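You operate a simulated robot arm through the tools that you are given. There is no shell and no other tool. Be economical: measure what you need, move in short steps, check, and stop when the job is done.

You are at the controls of a simulated robot arm. One attempt, no reset.

TASK
Plug the lamp in where the charger is, with the green switch off while you swap.
Fine: the white charger goes in the tan tray; the grey plug is the lamp's; green switch on again at the end.

It is judged by the outcome, as a careful person would: the job done as asked, and still so three seconds after it is handed in. It fails if anything else is knocked over, pushed out of place, dropped, spilled or broken.

THE ROBOT
A 6-joint arm with a two-finger parallel gripper, fixed in place. Base frame: the origin is at the foot of the arm, x ahead of it, y to its left, z up; the work surface is at about z = 755. Readings come in mm, rad, newtons and seconds.
With the tool pointing down near the work surface it reaches from about 220 to 640 mm from the base axis. Its first joint turns from -1.152 to 1.152 rad. Payload 2.7 kg.
The TCP is the grasp point between the finger pads, 23 mm short of the fingertips. In the tool frame z runs along the fingers and y along their closing line. Largest opening 94 mm; finger width 38, thickness 10; the body of the gripper, 54 by 96 mm, starts 39 mm behind the TCP.
Orientation is that of the tool frame in the base frame, as a unit quaternion [x, y, z, w]. With the fingers straight down and closing along the base's y, the tool's x points along the base's -x, its y along +y and its z along -z.

THE INTERFACE
- The arm moves only by the tool send_rows. Its argument "rows" is a list of rows, each a list of 7 numbers: the shift along the tool's x, y, z in units of 500 mm (1.0 is 500 mm), then the turn, a rotation vector about the tool's x, y, z in units of 180 degrees (1.0 is 180 degrees), then the opening, from 0 (shut) to 1 (fully open). In form: [[tx, ty, tz, rx, ry, rz, grip], ...]. A call has 1 to 12 rows; each row is the pose to reach, as a shift and turn from the pose commanded when the call began, along the tool's axes at that moment. A call with a number of a shift or a turn outside -1 to 1 is refused whole. Rows are played at 5 a second. More than 50 mm and 0.15 rad between two rows, or a gripper value outside its range, and nothing of the call is played. Where a pose cannot be reached the arm comes as near as it can. A force on the tool above 70 N (or 10 N above the force at the start of the call, whichever is more), or a blocked arm, ends the call early, and 0.2 s more pass. Each finger travels about 45 mm/s and halts on what it meets, pressing with about 36 N; the grip force reading is that of the motor and also rises with nothing between the fingers. The clock runs only during rows and for 0.2 s after the last one: add rows that repeat a pose to give the fingers time. The reply holds the time, the measured pose of the TCP, the force on the tool along the base axes, the opening and the grip force, in the units named above and with some noise.
- Cameras (640 x 400 px; columns grow to the right, rows downward): "scene" is fixed at [56, -419, 1401.7]; the picture's right is [0.90, -0.44, 0.00], its down [-0.28, -0.57, -0.77] and it looks along [0.34, 0.69, -0.64] (base axes); focal length 342 px, centre (320, 200). "wrist" rides on the gripper at [-39, 0, -44] in the tool frame; the picture's right is [0.00, -1.00, 0.00], its down [0.97, 0.00, -0.24] and it looks along [0.24, 0.00, 0.97] (tool axes); focal length 218 px, centre (320, 200). There is no depth. A picture from a camera that has moved, and an enlarged one, comes with that camera's place and axes in the base frame and with its lens. The place of the scene camera against the robot may be out by one fixed shift of up to 12 mm in any direction.
- grab_frame(camera): a new picture of that camera. It takes no simulated time.
- close_up(camera, box): a new picture of the part [left, top, right, bottom] of that camera's present view, enlarged. It takes no simulated time.
- job_done(): hands the job in; it is judged then, once.

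Go step by step. Nothing tells you positions but the pictures and the camera data: compare them with the known pose of the tool, close in by small moves and look again before you grip or let go. The budget is 120 turns and 68 pictures, counting those below and the enlarged ones. Unless the task says otherwise, let go and move clear before handing in, and close with one line.

The tools are called after "Emit:" as name(argument=value, ...) on one line, values as JSON. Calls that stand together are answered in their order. send_rows: Moves the arm, as the interface text tells. Its arguments: {"type":"object","properties":{"rows":{"type":"array","items":{"type":"array","items":{"type":"number"}}}},"required":["rows"]} The other tools are called the same way: grab_frame (camera) takes a picture; close_up (camera, box) takes an enlarged picture of a part of a camera's view; job_done () hands the job in.

At the start:

```text
t: 0.0
eef_pos: [350.4, 71.2, 1062.6]
ee_rot: [0.0, 1.0, 0.0, 0.0]
ft_force: [0.0, -0.2, 1.1]
gripper_width: 94.2
finger_force: 0.0
```

scene: 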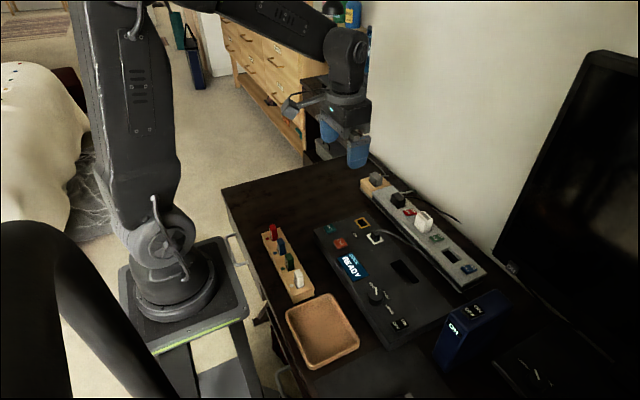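
wrist: 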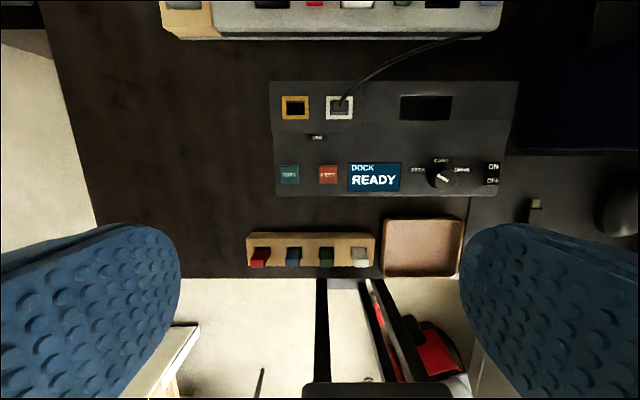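

I see a power strip along the back with plugs and coloured switches, a dock panel, a row of blocks, and a tan tray. I'll enlarge the strip first.

Emit:
close_up(camera="scene", box=[340, 150, 500, 290])

Emit:
close_up(camera="scene", box=[240, 200, 460, 380])

```text
2.86 times, centred on (420, 220) of scene
camera zoom: at [56.0, -419.0, 1401.7], right [0.9, -0.44, 0.0], down [-0.28, -0.57, -0.77], along [0.34, 0.69, -0.64], focal length 978 px, centre (34, 143)
```

zoom: 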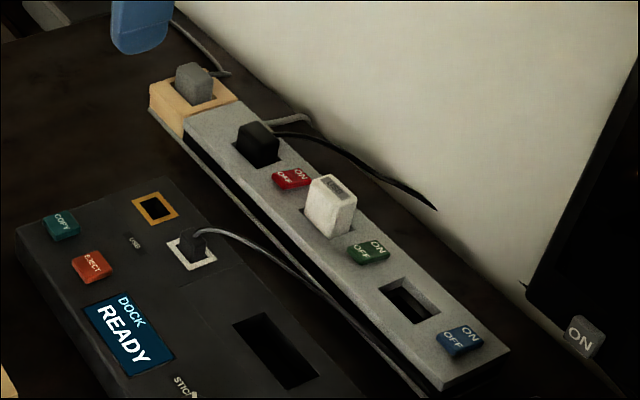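

```text
2.22 times, centred on (350, 290) of scene
camera zoom: at [56.0, -419.0, 1401.7], right [0.9, -0.44, 0.0], down [-0.28, -0.57, -0.77], along [0.34, 0.69, -0.64], focal length 761 px, centre (253, 0)
```

zoom: 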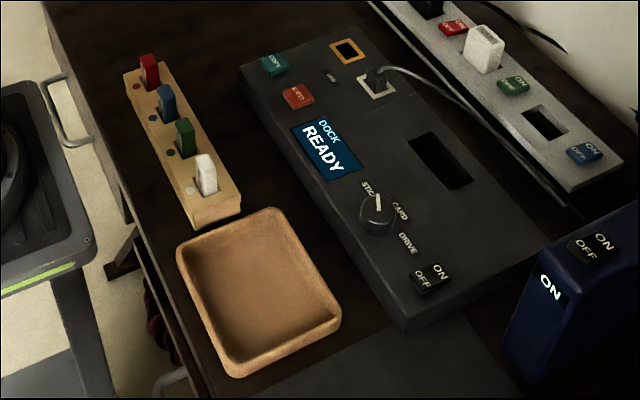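

The lamp's grey plug seems to be parked in the wooden block at the strip's left end. The white charger sits in the middle socket, with the green switch just right of it. I'll move above the strip for a top view.

Emit:
send_rows(rows=[[-0.065, 0, 0.03, 0, 0, 0, 1], [-0.13, 0, 0.06, 0, 0, 0, 1], [-0.195, 0, 0.09, 0, 0, 0, 1], [-0.26, 0, 0.12, 0, 0, 0, 1], [-0.26, 0, 0.12, 0, 0, 0, 1]])

Emit:
grab_frame(camera="wrist")

```text
t: 1.2
eef_pos: [476.1, 74.1, 1001.4]
ee_rot: [0.0, 1.0, 0.0, 0.0]
ft_force: [0.3, 0.3, 0.3]
gripper_width: 94.0
finger_force: 0.0
```

```text
63 pictures are left
camera wrist: at [517.6, 75.7, 1046.4], right [0.0, -1.0, 0.0], down [-0.97, 0.0, 0.24], along [-0.24, 0.0, -0.97], focal length 218 px, centre (320, 200)
```

wrist: 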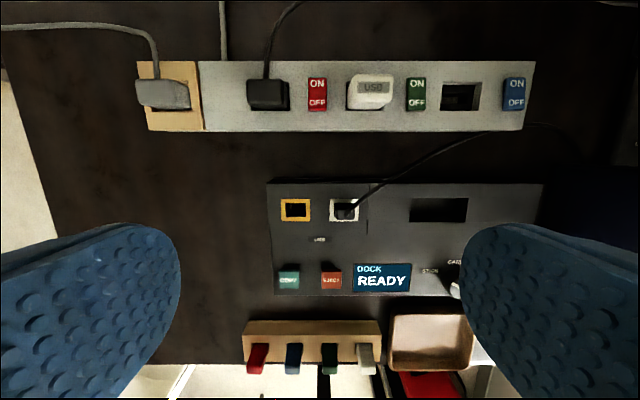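

The strip is now clearly visible from above. I'll enlarge it for the switch states and shapes.

Emit:
close_up(camera="wrist", box=[220, 50, 380, 150])

Emit:
close_up(camera="wrist", box=[330, 50, 490, 150])

Emit:
close_up(camera="wrist", box=[100, 50, 260, 150])

Emit:
close_up(camera="scene", box=[400, 190, 480, 240])

```text
4.00 times, centred on (300, 100) of wrist
camera zoom: at [517.6, 75.7, 1046.4], right [0.0, -1.0, 0.0], down [-0.97, 0.0, 0.24], along [-0.24, 0.0, -0.97], focal length 873 px, centre (400, 600)
```

zoom: 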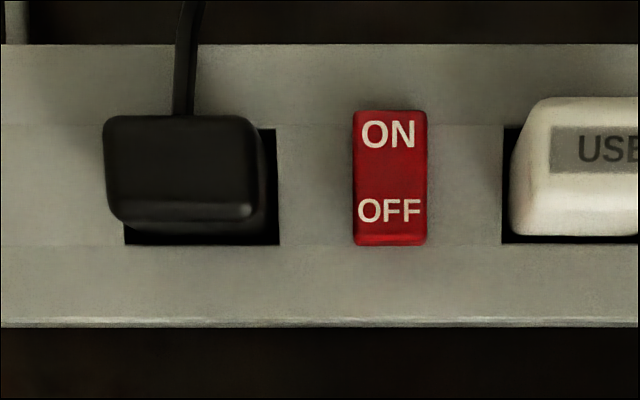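

```text
4.00 times, centred on (410, 100) of wrist
camera zoom: at [517.6, 75.7, 1046.4], right [0.0, -1.0, 0.0], down [-0.97, 0.0, 0.24], along [-0.24, 0.0, -0.97], focal length 873 px, centre (-40, 600)
```

zoom: 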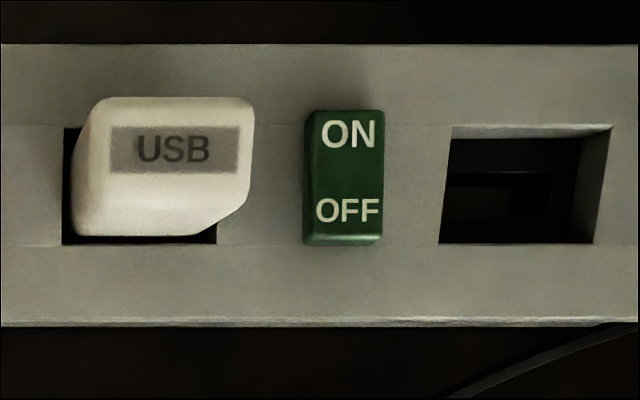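

```text
4.00 times, centred on (180, 100) of wrist
camera zoom: at [517.6, 75.7, 1046.4], right [0.0, -1.0, 0.0], down [-0.97, 0.0, 0.24], along [-0.24, 0.0, -0.97], focal length 873 px, centre (880, 600)
```

zoom: 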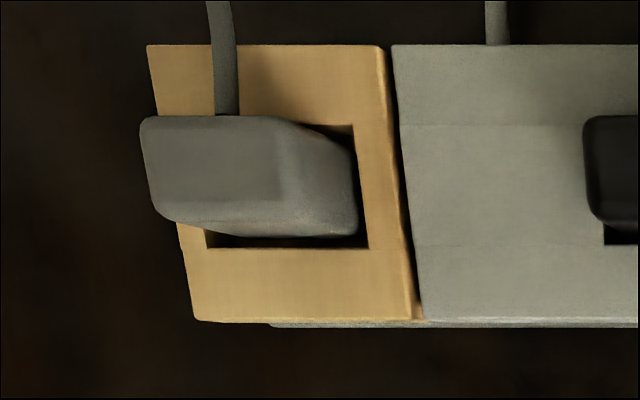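

```text
8.00 times, centred on (440, 215) of scene
camera zoom: at [56.0, -419.0, 1401.7], right [0.9, -0.44, 0.0], down [-0.28, -0.57, -0.77], along [0.34, 0.69, -0.64], focal length 2739 px, centre (-640, 80)
```

zoom: 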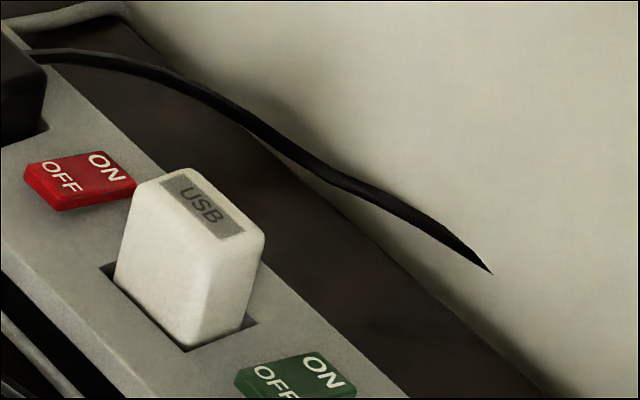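

The green switch is about x≈572, y≈-28, with its OFF half nearer the robot; the strip height is still uncertain. I'll close the fingers and move above the switch for a second view.

Emit:
send_rows(rows=[[-0.03, -0.05, 0.036, 0, 0, 0, 0.7], [-0.06, -0.1, 0.072, 0, 0, 0, 0.4], [-0.09, -0.15, 0.108, 0, 0, 0, 0], [-0.12, -0.198, 0.145, 0, 0, 0, 0], [-0.12, -0.198, 0.145, 0, 0, 0, 0], [-0.12, -0.198, 0.145, 0, 0, 0, 0]])

Emit:
grab_frame(camera="wrist")

```text
t: 2.6
eef_pos: [540.9, -25.8, 928.5]
ee_rot: [0.0, 1.0, 0.0, -0.001]
ft_force: [0.1, 0.3, 0.4]
gripper_width: 0.0
finger_force: 31.5
```

```text
58 pictures are left
camera wrist: at [579.3, -25.2, 973.3], right [0.0, -1.0, 0.0], down [-0.97, 0.0, 0.24], along [-0.24, 0.0, -0.97], focal length 218 px, centre (320, 200)
```

wrist: 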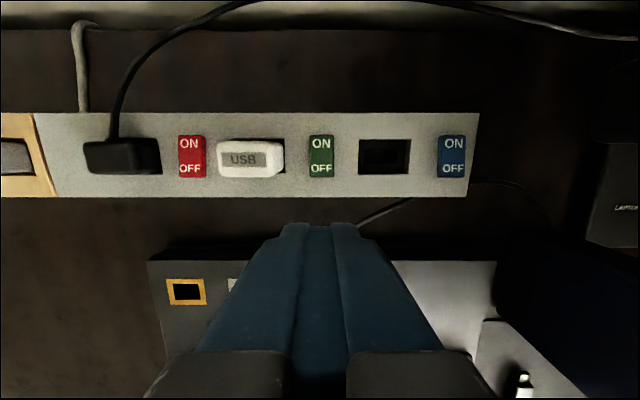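

Two views agree: the green switch centre is at about (571, -26, 795), with the OFF half at x≈554–570. I'll descend with the closed fingers just above that half, keeping the tip's far edge short of the middle.

Emit:
send_rows(rows=[[-0.006, 0, 0.05, 0, 0, 0, 0], [-0.012, 0, 0.1, 0, 0, 0, 0], [-0.012, 0, 0.15, 0, 0, 0, 0], [-0.012, 0, 0.196, 0, 0, 0, 0], [-0.012, 0, 0.196, 0, 0, 0, 0]])

Emit:
grab_frame(camera="wrist")

Emit:
close_up(camera="scene", box=[390, 180, 490, 260])

```text
t: 3.8
eef_pos: [545.4, -27.5, 830.8]
ee_rot: [0.0, 1.0, 0.0, -0.001]
ft_force: [0.2, 0.5, -1.0]
gripper_width: 0.1
finger_force: 35.9
```

```text
57 pictures are left
camera wrist: at [585.0, -26.3, 875.5], right [0.0, -1.0, 0.0], down [-0.97, 0.0, 0.24], along [-0.24, 0.0, -0.97], focal length 218 px, centre (320, 200)
```

wrist: 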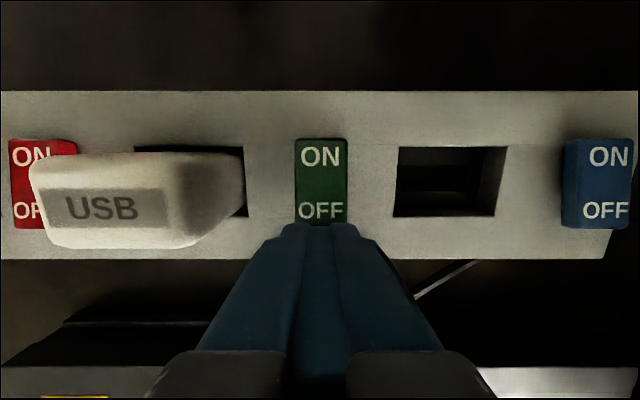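

```text
5.00 times, centred on (440, 220) of scene
camera zoom: at [56.0, -419.0, 1401.7], right [0.9, -0.44, 0.0], down [-0.28, -0.57, -0.77], along [0.34, 0.69, -0.64], focal length 1712 px, centre (-280, 100)
```

zoom: 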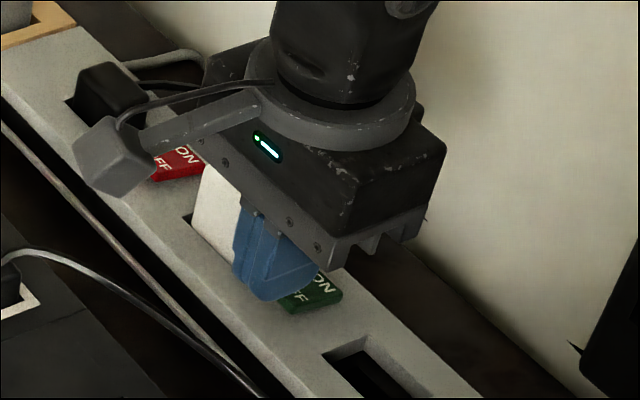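

The fingertips sit just over the front (OFF) half, about 12 mm above it, with clearance to the charger (top ≈825). I'll lower slowly and watch the force.

Emit:
send_rows(rows=[[-0.004, 0, 0.01, 0, 0, 0, 0], [-0.004, 0, 0.016, 0, 0, 0, 0], [-0.004, 0, 0.02, 0, 0, 0, 0], [-0.004, 0, 0.024, 0, 0, 0, 0]])

Emit:
grab_frame(camera="wrist")

```text
t: 4.8
eef_pos: [548.4, -28.2, 819.4]
ee_rot: [0.0, 1.0, -0.001, 0.0]
ft_force: [0.0, 0.5, -0.8]
gripper_width: 0.1
finger_force: 36.1
```

```text
55 pictures are left
camera wrist: at [587.4, -27.0, 863.6], right [0.0, -1.0, 0.0], down [-0.97, 0.0, 0.24], along [-0.24, 0.0, -0.97], focal length 218 px, centre (320, 200)
```

wrist: 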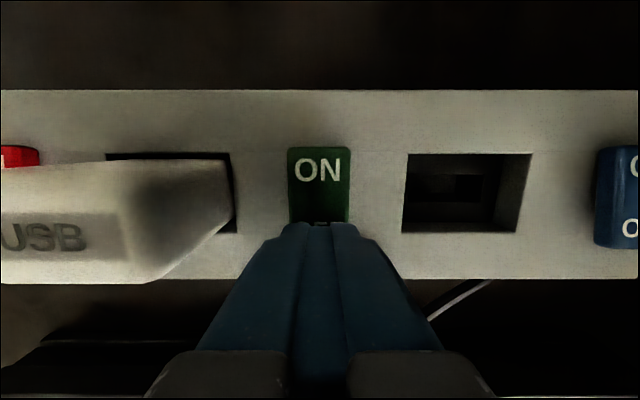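

Nothing has been touched yet. I'll lower further in 1–2 mm steps.

Emit:
send_rows(rows=[[0, 0, 0.004, 0, 0, 0, 0], [0, 0, 0.008, 0, 0, 0, 0], [0, 0, 0.011, 0, 0, 0, 0], [0, 0, 0.014, 0, 0, 0, 0]])

Emit:
grab_frame(camera="wrist")

```text
t: 5.8
eef_pos: [550.5, -28.5, 818.4]
ee_rot: [0.0, 1.0, -0.001, 0.001]
ft_force: [-1.1, 0.2, 3.8]
gripper_width: 0.2
finger_force: 36.3
stopped in row 4: the force on the tool passed its limit (the readings are from after the stop); the commanded pose is now the measured one
```

```text
54 pictures are left
camera wrist: at [589.3, -26.8, 863.7], right [0.0, -1.0, 0.0], down [-0.97, 0.0, 0.24], along [-0.24, 0.0, -0.97], focal length 218 px, centre (320, 200)
```

wrist: 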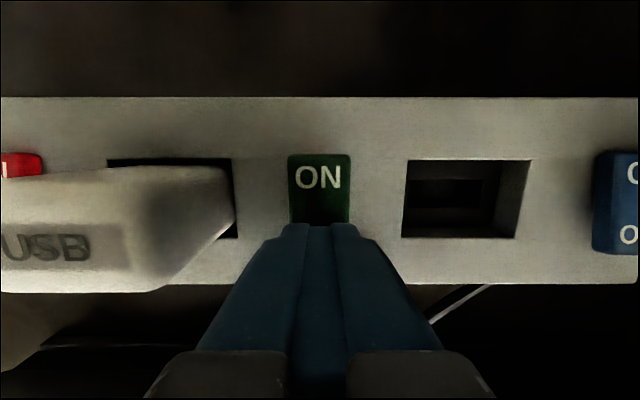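

The force limit tripped on contact, so I'll lift and check whether the rocker flipped.

Emit:
send_rows(rows=[[0.01, 0, -0.04, 0, 0, 0, 0], [0.02, 0, -0.1, 0, 0, 0, 0], [0.02, 0, -0.16, 0, 0, 0, 0], [0.02, 0, -0.16, 0, 0, 0, 0]])

Emit:
close_up(camera="wrist", box=[200, 100, 440, 250])

Emit:
close_up(camera="scene", box=[390, 190, 490, 280])

```text
t: 6.8
eef_pos: [540.3, -27.9, 899.6]
ee_rot: [0.001, 1.0, -0.001, 0.001]
ft_force: [-0.1, -0.3, 0.1]
gripper_width: 0.0
finger_force: 36.0
```

```text
2.67 times, centred on (320, 175) of wrist
camera zoom: at [579.0, -25.5, 944.0], right [0.0, -1.0, 0.0], down [-0.97, 0.0, 0.24], along [-0.24, 0.0, -0.97], focal length 582 px, centre (320, 267)
```

zoom: 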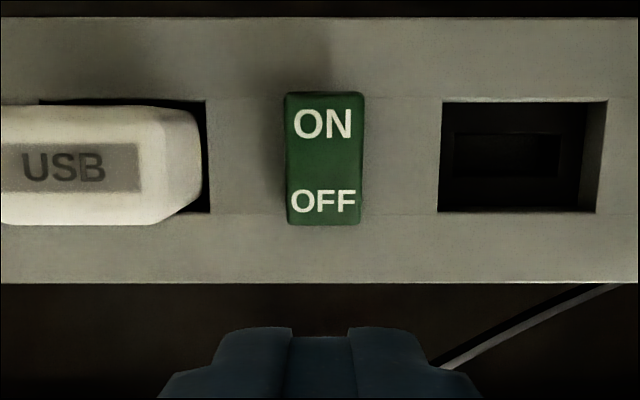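

```text
4.44 times, centred on (440, 235) of scene
camera zoom: at [56.0, -419.0, 1401.7], right [0.9, -0.44, 0.0], down [-0.28, -0.57, -0.77], along [0.34, 0.69, -0.64], focal length 1522 px, centre (-213, 44)
```

zoom: 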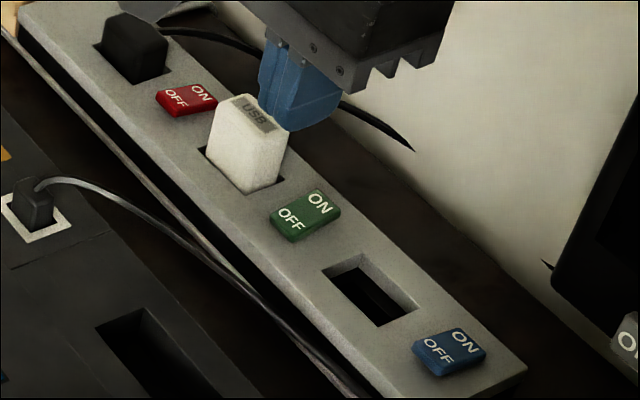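

The green rocker now shows its ON side raised and OFF pressed, unlike the red and blue ones, so it is off. Next I'll move above the charger (about 570, 26, top ≈825) with a partly open gripper.

Emit:
send_rows(rows=[[-0.02, 0.035, 0, 0, 0, 0, 0.3], [-0.04, 0.07, 0, 0, 0, 0, 0.6], [-0.06, 0.103, 0, 0, 0, 0, 0.6], [-0.06, 0.103, 0.02, 0, 0, 0, 0.6], [-0.06, 0.103, 0.02, 0, 0, 0, 0.6]])

Emit:
grab_frame(camera="wrist")

```text
t: 8.0
eef_pos: [571.7, 24.4, 888.5]
ee_rot: [0.001, 1.0, -0.001, 0.001]
ft_force: [0.4, -0.3, -0.6]
gripper_width: 56.3
finger_force: 0.2
```

```text
51 pictures are left
camera wrist: at [610.2, 25.5, 933.0], right [0.0, -1.0, 0.0], down [-0.97, 0.0, 0.24], along [-0.24, 0.0, -0.97], focal length 218 px, centre (320, 200)
```

wrist: 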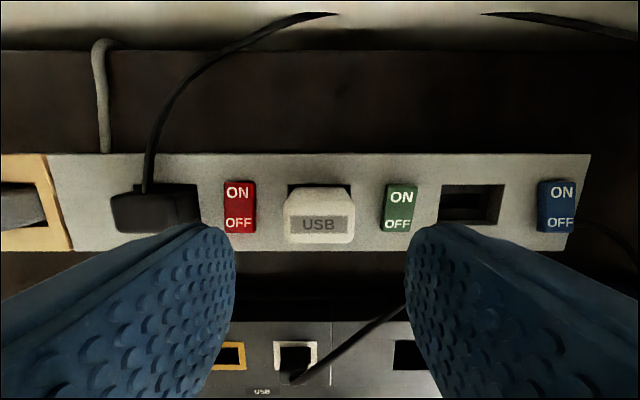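

The charger is centred between the fingers and the strip top is at about z 787. I'll narrow to 50 mm to clear both switches, descend to about z 815 and grip.

Emit:
send_rows(rows=[[0, 0, 0, 0, 0, 0, 0.53], [0, 0, 0.04, 0, 0, 0, 0.53], [0, 0, 0.08, 0, 0, 0, 0.53], [0, 0, 0.12, 0, 0, 0, 0.53], [0, 0, 0.146, 0, 0, 0, 0.53], [0, 0, 0.146, 0, 0, 0, 0.53]])

Emit:
grab_frame(camera="wrist")

```text
t: 9.4
eef_pos: [571.5, 23.6, 814.0]
ee_rot: [0.001, 1.0, -0.001, 0.001]
ft_force: [-1.0, 0.8, 0.9]
gripper_width: 49.6
finger_force: 0.0
```

```text
50 pictures are left
camera wrist: at [610.2, 25.4, 859.9], right [0.0, -1.0, 0.0], down [-0.97, 0.0, 0.24], along [-0.24, 0.0, -0.97], focal length 218 px, centre (320, 200)
```

wrist: 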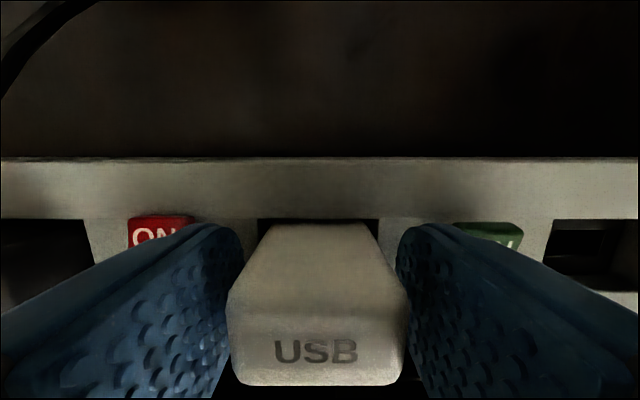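

The charger is centred between the fingers with clear gaps. Closing now.

Emit:
send_rows(rows=[[0, 0, 0, 0, 0, 0, 0.4], [0, 0, 0, 0, 0, 0, 0.3], [0, 0, 0, 0, 0, 0, 0.3], [0, 0, 0, 0, 0, 0, 0.3], [0, 0, 0, 0, 0, 0, 0.3]])

```text
t: 10.6
eef_pos: [571.2, 24.5, 814.9]
ee_rot: [0.0, 1.0, -0.001, 0.001]
ft_force: [0.7, -0.3, -0.3]
gripper_width: 38.2
finger_force: 36.3
```

Gripped at 38 mm. I'll pull straight up.

Emit:
send_rows(rows=[[0, 0, -0.01, 0, 0, 0, 0.3], [0, 0, -0.02, 0, 0, 0, 0.3], [0, 0, -0.04, 0, 0, 0, 0.3], [0, 0, -0.08, 0, 0, 0, 0.3], [0, 0, -0.14, 0, 0, 0, 0.3], [0, 0, -0.2, 0, 0, 0, 0.3], [0, 0, -0.2, 0, 0, 0, 0.3]])

Emit:
grab_frame(camera="scene")

Emit:
grab_frame(camera="wrist")

```text
t: 12.2
eef_pos: [568.4, 20.6, 914.5]
ee_rot: [-0.001, 1.0, -0.001, 0.001]
ft_force: [0.3, 0.0, -0.5]
gripper_width: 38.3
finger_force: 35.7
```

```text
49 pictures are left
```

scene: 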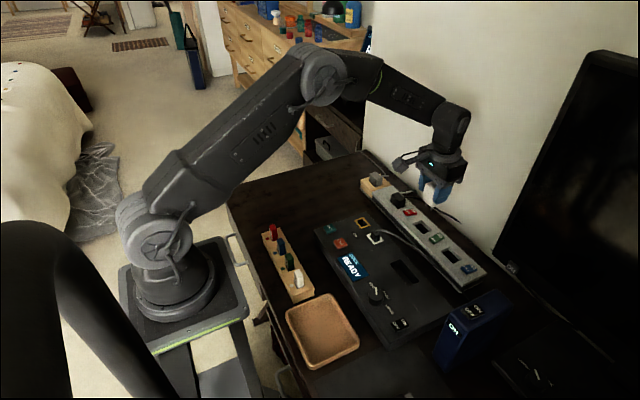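

```text
48 pictures are left
camera wrist: at [607.7, 20.4, 958.2], right [0.0, -1.0, 0.0], down [-0.97, 0.0, 0.24], along [-0.24, 0.0, -0.97], focal length 218 px, centre (320, 200)
```

wrist: 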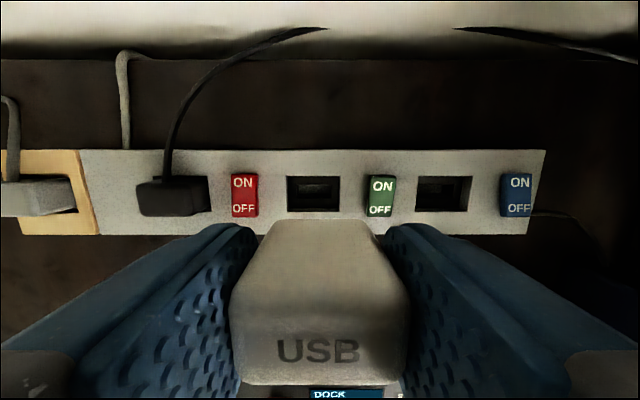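

The charger is out cleanly. The tray centre is at about (226, -97), so I'll carry the charger there at this height.

Emit:
send_rows(rows=[[0.08, -0.03, 0, 0, 0, 0, 0.3], [0.16, -0.06, 0, 0, 0, 0, 0.3], [0.24, -0.09, 0, 0, 0, 0, 0.3], [0.32, -0.12, 0, 0, 0, 0, 0.3], [0.4, -0.15, 0, 0, 0, 0, 0.3], [0.48, -0.18, 0, 0, 0, 0, 0.3], [0.56, -0.21, 0, 0, 0, 0, 0.3], [0.65, -0.236, 0, 0, 0, 0, 0.3], [0.65, -0.236, 0, 0, 0, 0, 0.3]])

Emit:
grab_frame(camera="scene")

Emit:
grab_frame(camera="wrist")

```text
t: 14.2
eef_pos: [247.5, -96.0, 912.9]
ee_rot: [0.0, 1.0, -0.002, 0.002]
ft_force: [-0.3, 0.2, 0.3]
gripper_width: 38.4
finger_force: 35.9
```

```text
47 pictures are left
```

scene: 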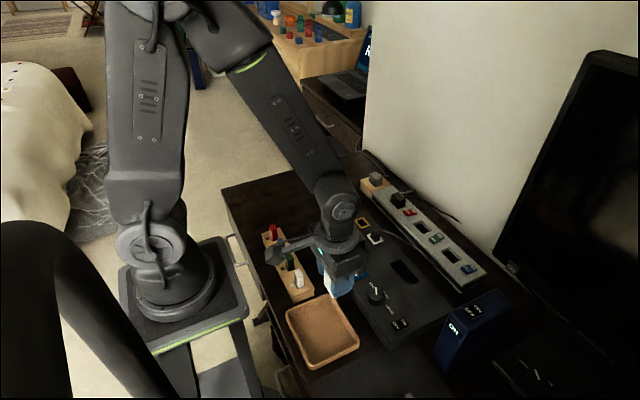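

```text
46 pictures are left
camera wrist: at [287.0, -95.2, 957.9], right [0.0, -1.0, 0.0], down [-0.97, 0.0, 0.24], along [-0.24, 0.0, -0.97], focal length 218 px, centre (320, 200)
```

wrist: 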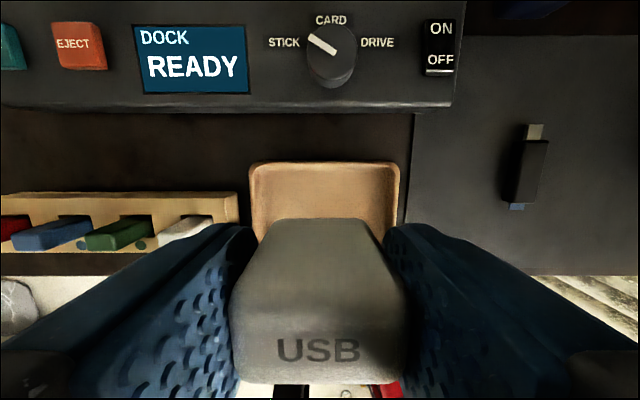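

The charger is above the tray; I'll shift 14 mm deeper over it and lower partway, then check from the scene camera.

Emit:
send_rows(rows=[[0.02, -0.004, 0.03, 0, 0, 0, 0.3], [0.028, -0.006, 0.08, 0, 0, 0, 0.3], [0.028, -0.006, 0.14, 0, 0, 0, 0.3], [0.028, -0.006, 0.14, 0, 0, 0, 0.3]])

Emit:
close_up(camera="scene", box=[230, 200, 410, 380])

```text
t: 15.2
eef_pos: [234.4, -97.3, 843.8]
ee_rot: [0.0, 1.0, -0.001, 0.002]
ft_force: [0.2, -0.7, -1.4]
gripper_width: 38.3
finger_force: 36.7
```

```text
2.22 times, centred on (320, 290) of scene
camera zoom: at [56.0, -419.0, 1401.7], right [0.9, -0.44, 0.0], down [-0.28, -0.57, -0.77], along [0.34, 0.69, -0.64], focal length 761 px, centre (320, 0)
```

zoom: 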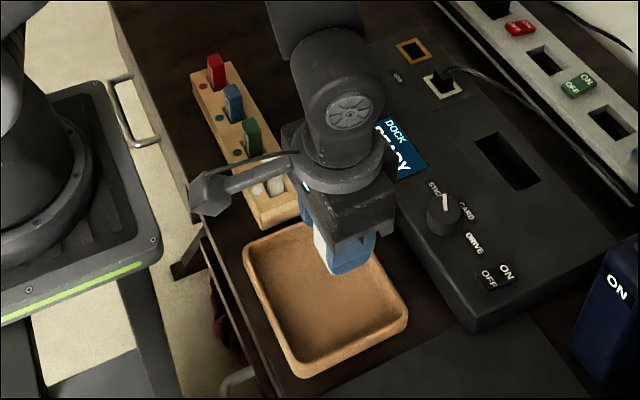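

Clearance is fine and the charger is over the tray. I'll lower gradually until light contact.

Emit:
send_rows(rows=[[0, 0, 0.02, 0, 0, 0, 0.3], [0, 0, 0.036, 0, 0, 0, 0.3], [0, 0, 0.046, 0, 0, 0, 0.3], [0, 0, 0.056, 0, 0, 0, 0.3]])

Emit:
close_up(camera="scene", box=[270, 240, 390, 360])

```text
t: 16.2
eef_pos: [231.2, -97.3, 815.7]
ee_rot: [0.0, 1.0, 0.0, 0.001]
ft_force: [0.8, -0.2, -1.3]
gripper_width: 38.6
finger_force: 36.3
```

```text
3.33 times, centred on (330, 300) of scene
camera zoom: at [56.0, -419.0, 1401.7], right [0.9, -0.44, 0.0], down [-0.28, -0.57, -0.77], along [0.34, 0.69, -0.64], focal length 1141 px, centre (287, -133)
```

zoom: 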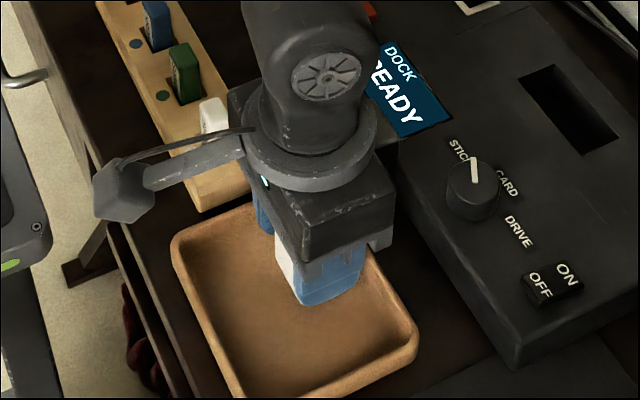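

No contact yet; continuing in small steps.

Emit:
send_rows(rows=[[0, 0, 0.006, 0, 0, 0, 0.3], [0, 0, 0.012, 0, 0, 0, 0.3], [0, 0, 0.018, 0, 0, 0, 0.3], [0, 0, 0.022, 0, 0, 0, 0.3]])

Emit:
close_up(camera="scene", box=[290, 270, 370, 340])

```text
t: 17.2
eef_pos: [232.3, -96.1, 805.3]
ee_rot: [0.0, 1.0, -0.001, 0.003]
ft_force: [-0.3, -0.5, 42.5]
gripper_width: 38.5
finger_force: 35.9
```

```text
5.71 times, centred on (330, 305) of scene
camera zoom: at [55.7, -418.8, 1401.7], right [0.9, -0.44, 0.0], down [-0.28, -0.57, -0.77], along [0.34, 0.69, -0.64], focal length 1956 px, centre (263, -400)
```

zoom: 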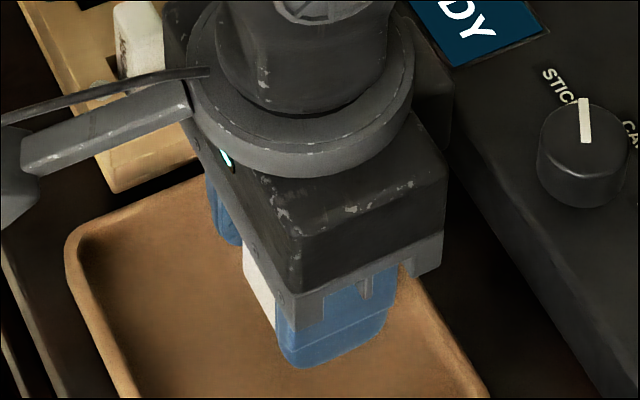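

The charger is resting on the tray floor (42 N). I'll ease up 1 mm and open the fingers.

Emit:
send_rows(rows=[[0, 0, -0.003, 0, 0, 0, 0.3], [0, 0, -0.003, 0, 0, 0, 0.5], [0, 0, -0.003, 0, 0, 0, 0.6], [0, 0, -0.003, 0, 0, 0, 0.6], [0, 0, -0.003, 0, 0, 0, 0.6]])

Emit:
grab_frame(camera="wrist")

```text
t: 18.4
eef_pos: [230.7, -96.7, 807.0]
ee_rot: [0.0, 1.0, 0.0, 0.001]
ft_force: [0.1, -0.8, 0.3]
gripper_width: 56.1
finger_force: 0.1
```

```text
42 pictures are left
camera wrist: at [270.4, -96.0, 850.7], right [0.0, -1.0, 0.0], down [-0.97, 0.0, 0.24], along [-0.24, 0.0, -0.97], focal length 218 px, centre (320, 200)
```

wrist: 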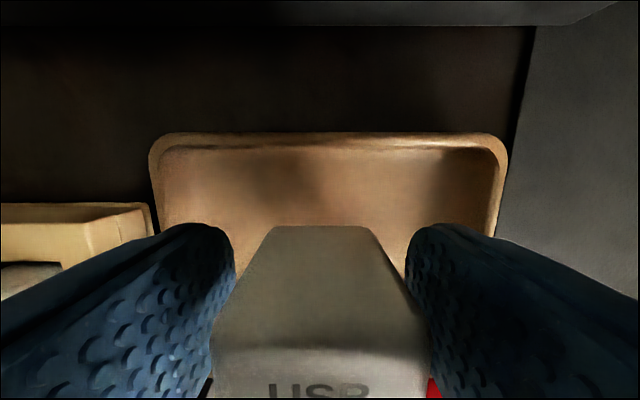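

The charger stands free in the tray. I'll rise straight up and head towards the grey plug.

Emit:
send_rows(rows=[[0, 0, -0.06, 0, 0, 0, 0.6], [0, 0, -0.14, 0, 0, 0, 0.6], [0, 0, -0.22, 0, 0, 0, 0.6], [-0.066, 0.068, -0.22, 0, 0, 0, 0.6], [-0.132, 0.136, -0.22, 0, 0, 0, 0.6], [-0.198, 0.204, -0.22, 0, 0, 0, 0.6], [-0.264, 0.272, -0.22, 0, 0, 0, 0.6], [-0.33, 0.34, -0.22, 0, 0, 0, 0.6], [-0.396, 0.408, -0.22, 0, 0, 0, 0.6], [-0.462, 0.476, -0.22, 0, 0, 0, 0.6], [-0.528, 0.544, -0.22, 0, 0, 0, 0.6], [-0.59, 0.62, -0.22, 0, 0, 0, 0.6]])

Emit:
grab_frame(camera="wrist")

Emit:
grab_frame(camera="scene")

```text
t: 21.0
eef_pos: [524.4, 221.3, 915.9]
ee_rot: [0.0, 1.0, -0.001, 0.001]
ft_force: [-0.7, -0.1, 0.3]
gripper_width: 56.6
finger_force: 0.1
```

```text
41 pictures are left
camera wrist: at [563.1, 222.8, 959.9], right [0.0, -1.0, 0.0], down [-0.97, 0.0, 0.24], along [-0.24, 0.0, -0.97], focal length 218 px, centre (320, 200)
```

wrist: 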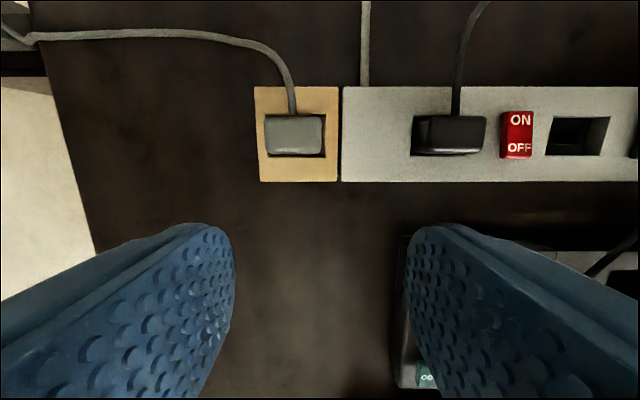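

```text
40 pictures are left
```

scene: 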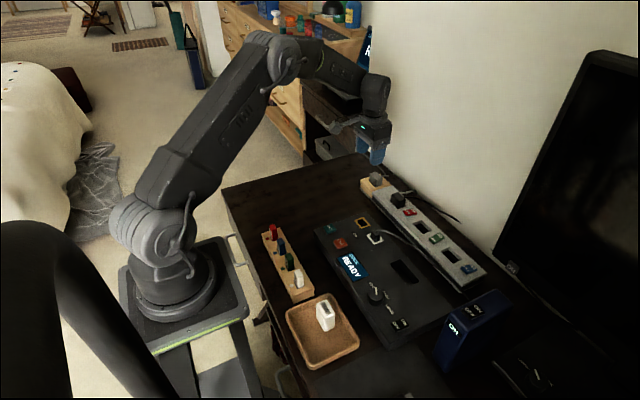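

The charger stands in the tray. The grey plug is at about (570, 239.5), top ≈813; I'll move above it and lower partway.

Emit:
send_rows(rows=[[-0.05, 0.02, 0.02, 0, 0, 0, 0.53], [-0.092, 0.033, 0.05, 0, 0, 0, 0.53], [-0.092, 0.033, 0.09, 0, 0, 0, 0.53], [-0.092, 0.033, 0.11, 0, 0, 0, 0.53], [-0.092, 0.033, 0.11, 0, 0, 0, 0.53]])

Emit:
grab_frame(camera="wrist")

Emit:
close_up(camera="scene", box=[320, 120, 440, 220])

```text
t: 22.2
eef_pos: [570.2, 232.2, 861.0]
ee_rot: [-0.001, 1.0, -0.001, 0.0]
ft_force: [-0.1, -0.4, 0.6]
gripper_width: 49.7
finger_force: 0.0
```

```text
39 pictures are left
camera wrist: at [609.2, 232.7, 905.8], right [0.0, -1.0, 0.0], down [-0.97, 0.0, 0.24], along [-0.24, 0.0, -0.97], focal length 218 px, centre (320, 200)
```

wrist: 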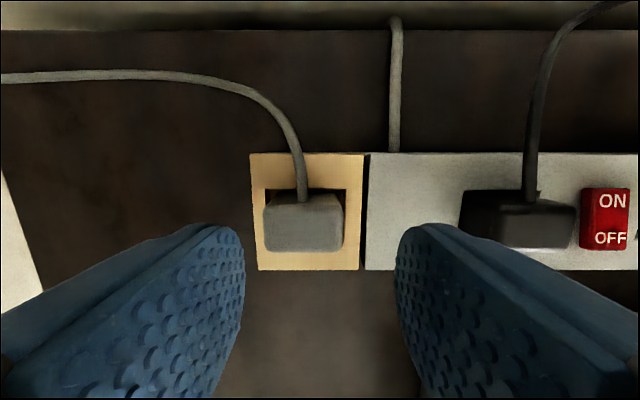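

```text
4.00 times, centred on (380, 170) of scene
camera zoom: at [56.0, -419.0, 1401.7], right [0.9, -0.44, 0.0], down [-0.28, -0.57, -0.77], along [0.34, 0.69, -0.64], focal length 1370 px, centre (80, 320)
```

zoom: 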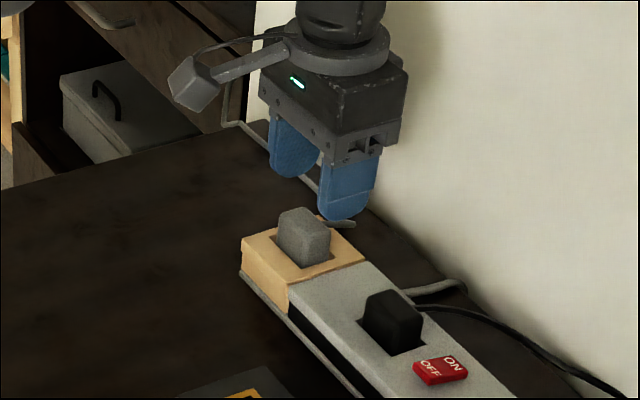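

The plug centre is 8 mm further left (y≈240.5). I'll correct and descend to grip height.

Emit:
send_rows(rows=[[0, 0.016, 0, 0, 0, 0, 0.53], [0, 0.016, 0.02, 0, 0, 0, 0.53], [0, 0.016, 0.05, 0, 0, 0, 0.53], [0, 0.016, 0.08, 0, 0, 0, 0.53], [0, 0.016, 0.092, 0, 0, 0, 0.53], [0, 0.016, 0.092, 0, 0, 0, 0.53]])

Emit:
grab_frame(camera="wrist")

```text
t: 23.6
eef_pos: [570.0, 239.9, 816.7]
ee_rot: [0.001, 1.0, -0.001, 0.001]
ft_force: [0.3, 0.4, -0.7]
gripper_width: 49.9
finger_force: 0.0
```

```text
37 pictures are left
camera wrist: at [610.1, 238.8, 860.7], right [0.0, -1.0, 0.0], down [-0.97, 0.0, 0.24], along [-0.24, 0.0, -0.97], focal length 218 px, centre (320, 200)
```

wrist: 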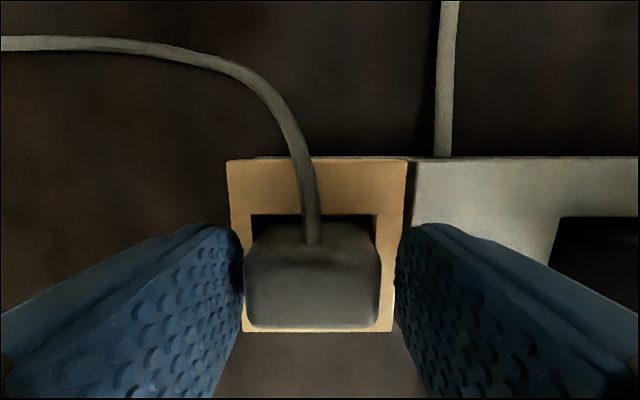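

Slightly off-centre; I'll nudge 2 mm left and 2 mm down, then close.

Emit:
send_rows(rows=[[0, 0.004, 0.003, 0, 0, 0, 0.53], [0, 0.004, 0.005, 0, 0, 0, 0.53], [0, 0.004, 0.005, 0, 0, 0, 0.4], [0, 0.004, 0.005, 0, 0, 0, 0.28], [0, 0.004, 0.005, 0, 0, 0, 0.28], [0, 0.004, 0.005, 0, 0, 0, 0.28], [0, 0.004, 0.005, 0, 0, 0, 0.28]])

Emit:
grab_frame(camera="wrist")

```text
t: 25.2
eef_pos: [572.4, 239.6, 812.8]
ee_rot: [0.0, 1.0, 0.0, 0.001]
ft_force: [1.0, 0.0, 1.8]
gripper_width: 38.2
finger_force: 35.7
```

```text
36 pictures are left
camera wrist: at [611.0, 240.1, 858.4], right [0.0, -1.0, 0.0], down [-0.97, 0.0, 0.24], along [-0.24, 0.0, -0.97], focal length 218 px, centre (320, 200)
```

wrist: 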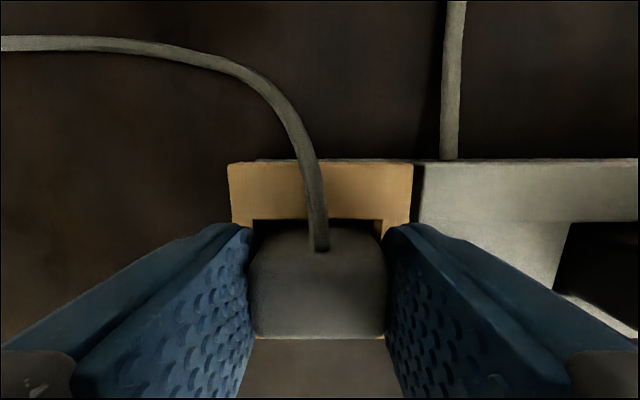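

The plug is gripped at 38 mm. I'll pull it straight up and check.

Emit:
send_rows(rows=[[0, 0, -0.01, 0, 0, 0, 0.28], [0, 0, -0.02, 0, 0, 0, 0.28], [0, 0, -0.05, 0, 0, 0, 0.28], [0, 0, -0.1, 0, 0, 0, 0.28], [0, 0, -0.16, 0, 0, 0, 0.28], [0, 0, -0.2, 0, 0, 0, 0.28], [0, 0, -0.2, 0, 0, 0, 0.28]])

Emit:
grab_frame(camera="wrist")

Emit:
close_up(camera="scene", box=[320, 100, 480, 220])

```text
t: 26.8
eef_pos: [572.8, 238.4, 914.3]
ee_rot: [0.0, 1.0, 0.0, 0.001]
ft_force: [-0.1, 0.0, -0.4]
gripper_width: 38.1
finger_force: 36.6
```

```text
35 pictures are left
camera wrist: at [611.7, 239.3, 959.5], right [0.0, -1.0, 0.0], down [-0.97, 0.0, 0.24], along [-0.24, 0.0, -0.97], focal length 218 px, centre (320, 200)
```

wrist: 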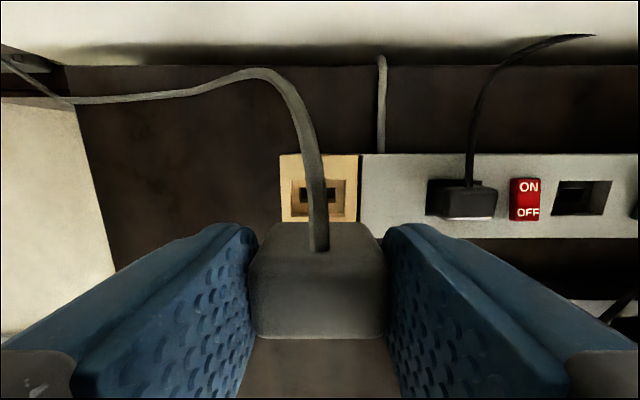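

```text
3.33 times, centred on (400, 160) of scene
camera zoom: at [56.0, -419.0, 1401.7], right [0.9, -0.44, 0.0], down [-0.28, -0.57, -0.77], along [0.34, 0.69, -0.64], focal length 1141 px, centre (53, 333)
```

zoom: 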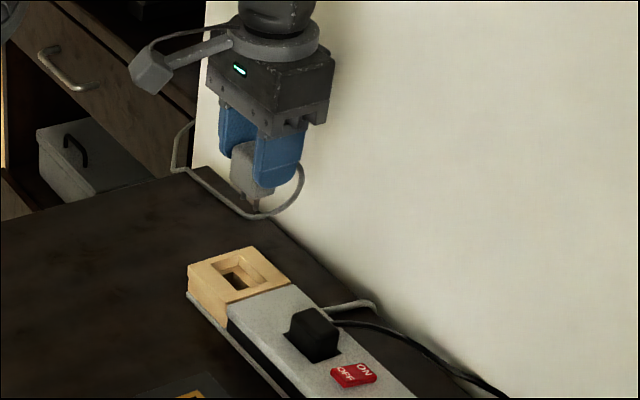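

The plug is free with its cord trailing behind. I'll carry it along the strip to above the charger's socket (y≈26).

Emit:
send_rows(rows=[[0, -0.071, 0, 0, 0, 0, 0.28], [0, -0.142, 0, 0, 0, 0, 0.28], [0, -0.213, 0, 0, 0, 0, 0.28], [0, -0.284, 0, 0, 0, 0, 0.28], [0, -0.355, 0, 0, 0, 0, 0.28], [0, -0.426, 0, 0, 0, 0, 0.28], [0, -0.426, 0.06, 0, 0, 0, 0.28], [0, -0.426, 0.06, 0, 0, 0, 0.28]])

Emit:
grab_frame(camera="wrist")

Emit:
close_up(camera="scene", box=[350, 130, 490, 250])

```text
t: 28.6
eef_pos: [571.9, 26.1, 882.2]
ee_rot: [0.0, 1.0, -0.001, 0.001]
ft_force: [-0.3, -0.2, -0.3]
gripper_width: 38.3
finger_force: 36.2
```

```text
33 pictures are left
camera wrist: at [610.3, 26.1, 928.3], right [0.0, -1.0, 0.0], down [-0.97, 0.0, 0.24], along [-0.24, 0.0, -0.97], focal length 218 px, centre (320, 200)
```

wrist: 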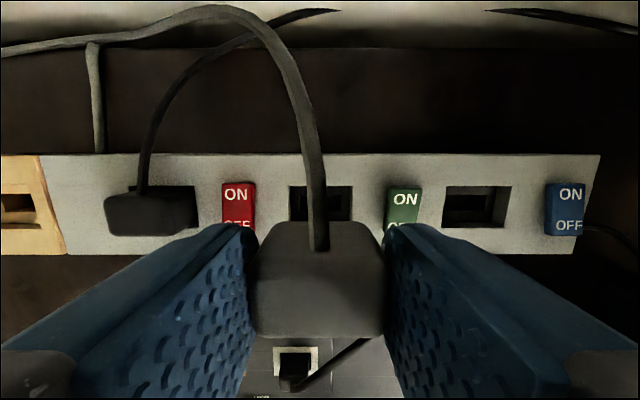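

```text
3.33 times, centred on (420, 190) of scene
camera zoom: at [56.0, -419.0, 1401.7], right [0.9, -0.44, 0.0], down [-0.28, -0.57, -0.77], along [0.34, 0.69, -0.64], focal length 1141 px, centre (-13, 233)
```

zoom: 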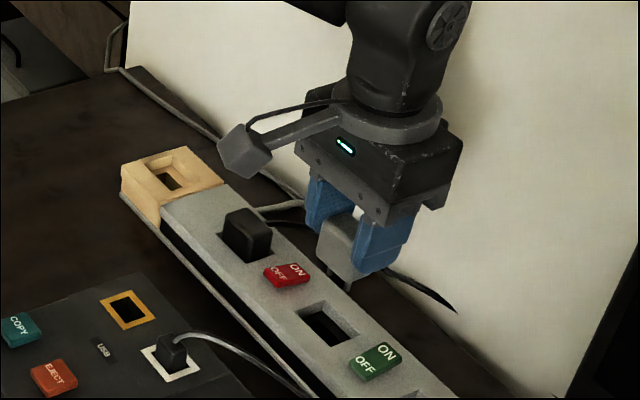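

The plug and socket line up laterally within a millimetre. I'll lower to just above the mouth and recheck.

Emit:
send_rows(rows=[[0, 0, 0.03, 0, 0, 0, 0.28], [0, 0, 0.06, 0, 0, 0, 0.28], [0, 0, 0.08, 0, 0, 0, 0.28], [0, 0, 0.08, 0, 0, 0, 0.28]])

Emit:
grab_frame(camera="wrist")

Emit:
close_up(camera="scene", box=[390, 180, 470, 240])

```text
t: 29.6
eef_pos: [572.0, 26.6, 840.9]
ee_rot: [0.0, 1.0, -0.001, 0.001]
ft_force: [0.4, 0.4, -0.6]
gripper_width: 38.3
finger_force: 35.8
```

```text
31 pictures are left
camera wrist: at [610.9, 26.9, 886.1], right [0.0, -1.0, 0.0], down [-0.97, 0.0, 0.24], along [-0.24, 0.0, -0.97], focal length 218 px, centre (320, 200)
```

wrist: 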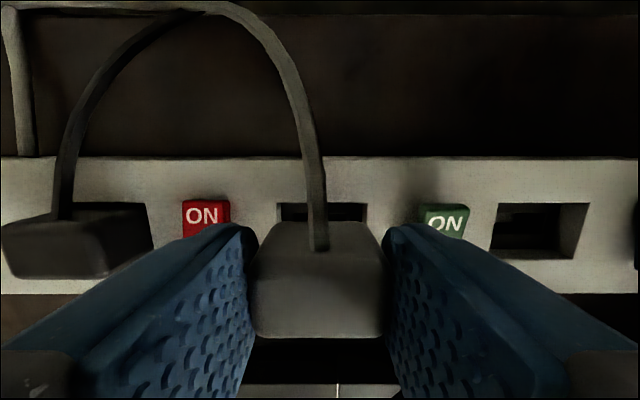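

```text
6.67 times, centred on (430, 210) of scene
camera zoom: at [56.0, -419.0, 1401.7], right [0.9, -0.44, 0.0], down [-0.28, -0.57, -0.77], along [0.34, 0.69, -0.64], focal length 2282 px, centre (-413, 133)
```

zoom: 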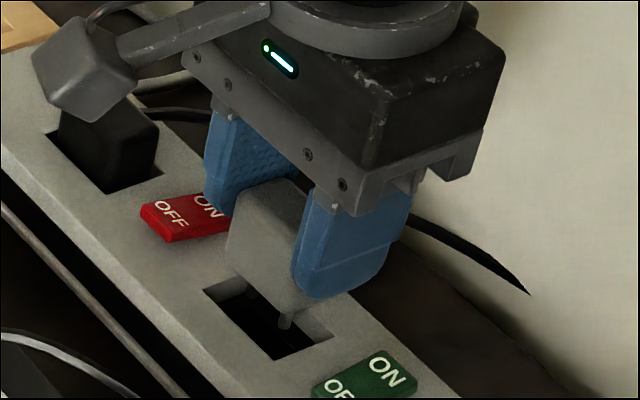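

Alignment is good; the socket is about 0.6 mm to the right. I'll insert in small steps.

Emit:
send_rows(rows=[[0, -0.001, 0.012, 0, 0, 0, 0.28], [0, -0.001, 0.022, 0, 0, 0, 0.28], [0, -0.001, 0.03, 0, 0, 0, 0.28], [0, -0.001, 0.038, 0, 0, 0, 0.28], [0, -0.001, 0.044, 0, 0, 0, 0.28], [0, -0.001, 0.05, 0, 0, 0, 0.28]])

Emit:
close_up(camera="scene", box=[390, 180, 470, 240])

```text
t: 31.0
eef_pos: [571.8, 26.1, 819.4]
ee_rot: [0.0, 1.0, -0.001, 0.002]
ft_force: [0.4, -0.1, 0.3]
gripper_width: 38.0
finger_force: 36.3
```

```text
6.67 times, centred on (430, 210) of scene
camera zoom: at [56.0, -419.0, 1401.7], right [0.9, -0.44, 0.0], down [-0.28, -0.57, -0.77], along [0.34, 0.69, -0.64], focal length 2282 px, centre (-413, 133)
```

zoom: 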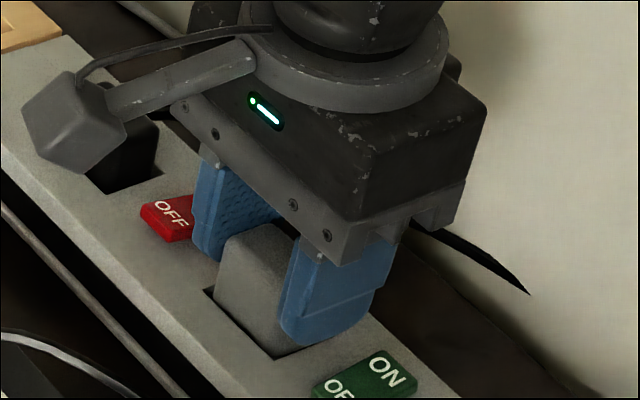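

The plug is sliding in without resistance. A few more millimetres to seat it.

Emit:
send_rows(rows=[[0, 0, 0.004, 0, 0, 0, 0.28], [0, 0, 0.008, 0, 0, 0, 0.28], [0, 0, 0.011, 0, 0, 0, 0.28], [0, 0, 0.011, 0, 0, 0, 0.28]])

Emit:
grab_frame(camera="wrist")

```text
t: 32.0
eef_pos: [571.4, 27.5, 813.9]
ee_rot: [0.0, 1.0, -0.001, 0.002]
ft_force: [-1.4, -1.9, 5.0]
gripper_width: 38.3
finger_force: 35.6
```

```text
28 pictures are left
camera wrist: at [610.7, 27.6, 858.5], right [0.0, -1.0, 0.0], down [-0.97, 0.0, 0.24], along [-0.24, 0.0, -0.97], focal length 218 px, centre (320, 200)
```

wrist: 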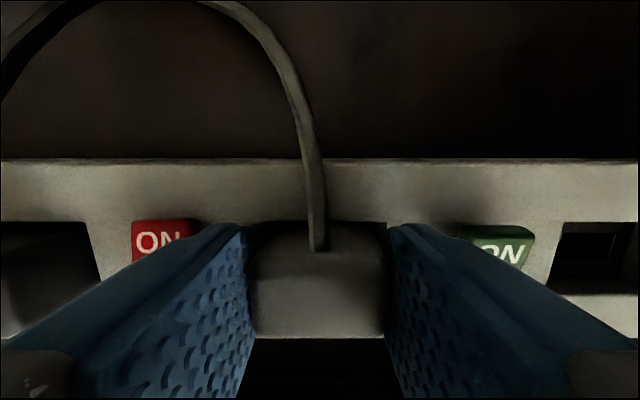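

The height now matches the parked seating height and slight resistance is starting. I'll press a little more to be sure it is bottomed.

Emit:
send_rows(rows=[[0, 0, 0.002, 0, 0, 0, 0.28], [0, 0, 0.004, 0, 0, 0, 0.28], [0, 0, 0.006, 0, 0, 0, 0.28], [0, 0, 0.006, 0, 0, 0, 0.28]])

Emit:
close_up(camera="scene", box=[390, 180, 470, 240])

```text
t: 33.0
eef_pos: [571.9, 25.6, 814.1]
ee_rot: [-0.001, 1.0, 0.0, 0.004]
ft_force: [-8.1, 8.1, 30.1]
gripper_width: 38.2
finger_force: 36.0
```

```text
6.67 times, centred on (430, 210) of scene
camera zoom: at [55.3, -418.9, 1401.7], right [0.9, -0.44, 0.0], down [-0.28, -0.57, -0.77], along [0.34, 0.69, -0.64], focal length 2282 px, centre (-413, 133)
```

zoom: 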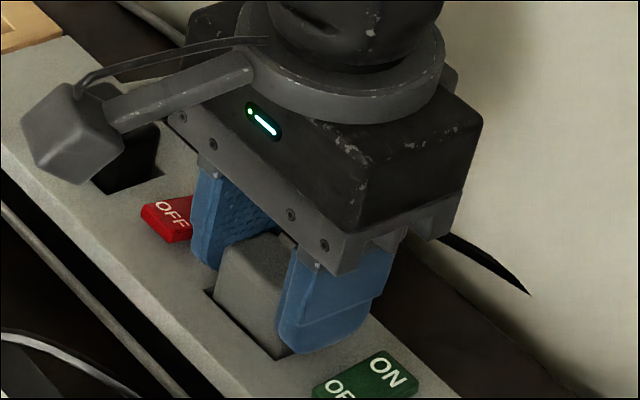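

It is bottomed (30 N with no further travel). I'll ease the pressure, open just enough, and lift away.

Emit:
send_rows(rows=[[0, 0, -0.005, 0, 0, 0, 0.28], [0, 0, -0.005, 0, 0, 0, 0.4], [0, 0, -0.005, 0, 0, 0, 0.52], [0, 0, -0.005, 0, 0, 0, 0.52], [0, 0, -0.005, 0, 0, 0, 0.52], [0, 0, -0.05, 0, 0, 0, 0.52], [0, 0, -0.1, 0, 0, 0, 0.52], [0, 0, -0.16, 0, 0, 0, 0.52], [0, 0, -0.16, 0, 0, 0, 0.52]])

Emit:
grab_frame(camera="wrist")

Emit:
close_up(camera="scene", box=[350, 150, 510, 290])

```text
t: 35.0
eef_pos: [569.6, 25.9, 889.8]
ee_rot: [0.0, 1.0, -0.001, 0.0]
ft_force: [-0.1, 0.0, -0.7]
gripper_width: 49.0
finger_force: 0.0
```

```text
26 pictures are left
camera wrist: at [610.3, 27.0, 934.1], right [0.0, -1.0, 0.0], down [-0.97, 0.0, 0.24], along [-0.24, 0.0, -0.97], focal length 218 px, centre (320, 200)
```

wrist: 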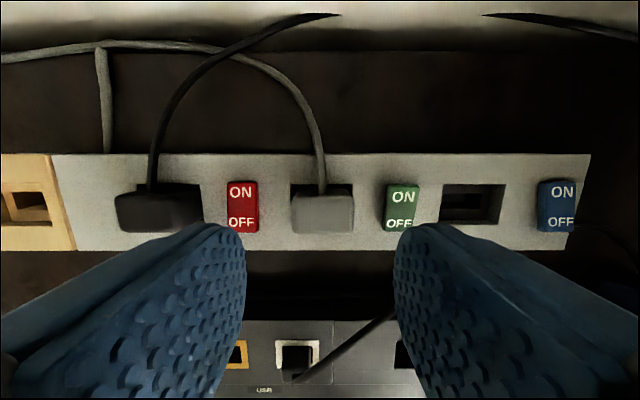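

```text
2.86 times, centred on (430, 220) of scene
camera zoom: at [56.0, -419.0, 1401.7], right [0.9, -0.44, 0.0], down [-0.28, -0.57, -0.77], along [0.34, 0.69, -0.64], focal length 978 px, centre (6, 143)
```

zoom: 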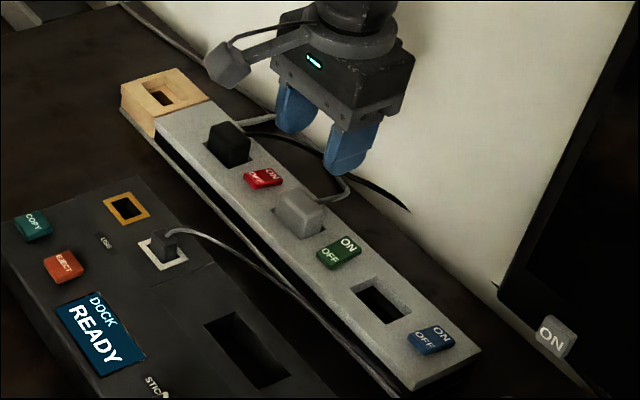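

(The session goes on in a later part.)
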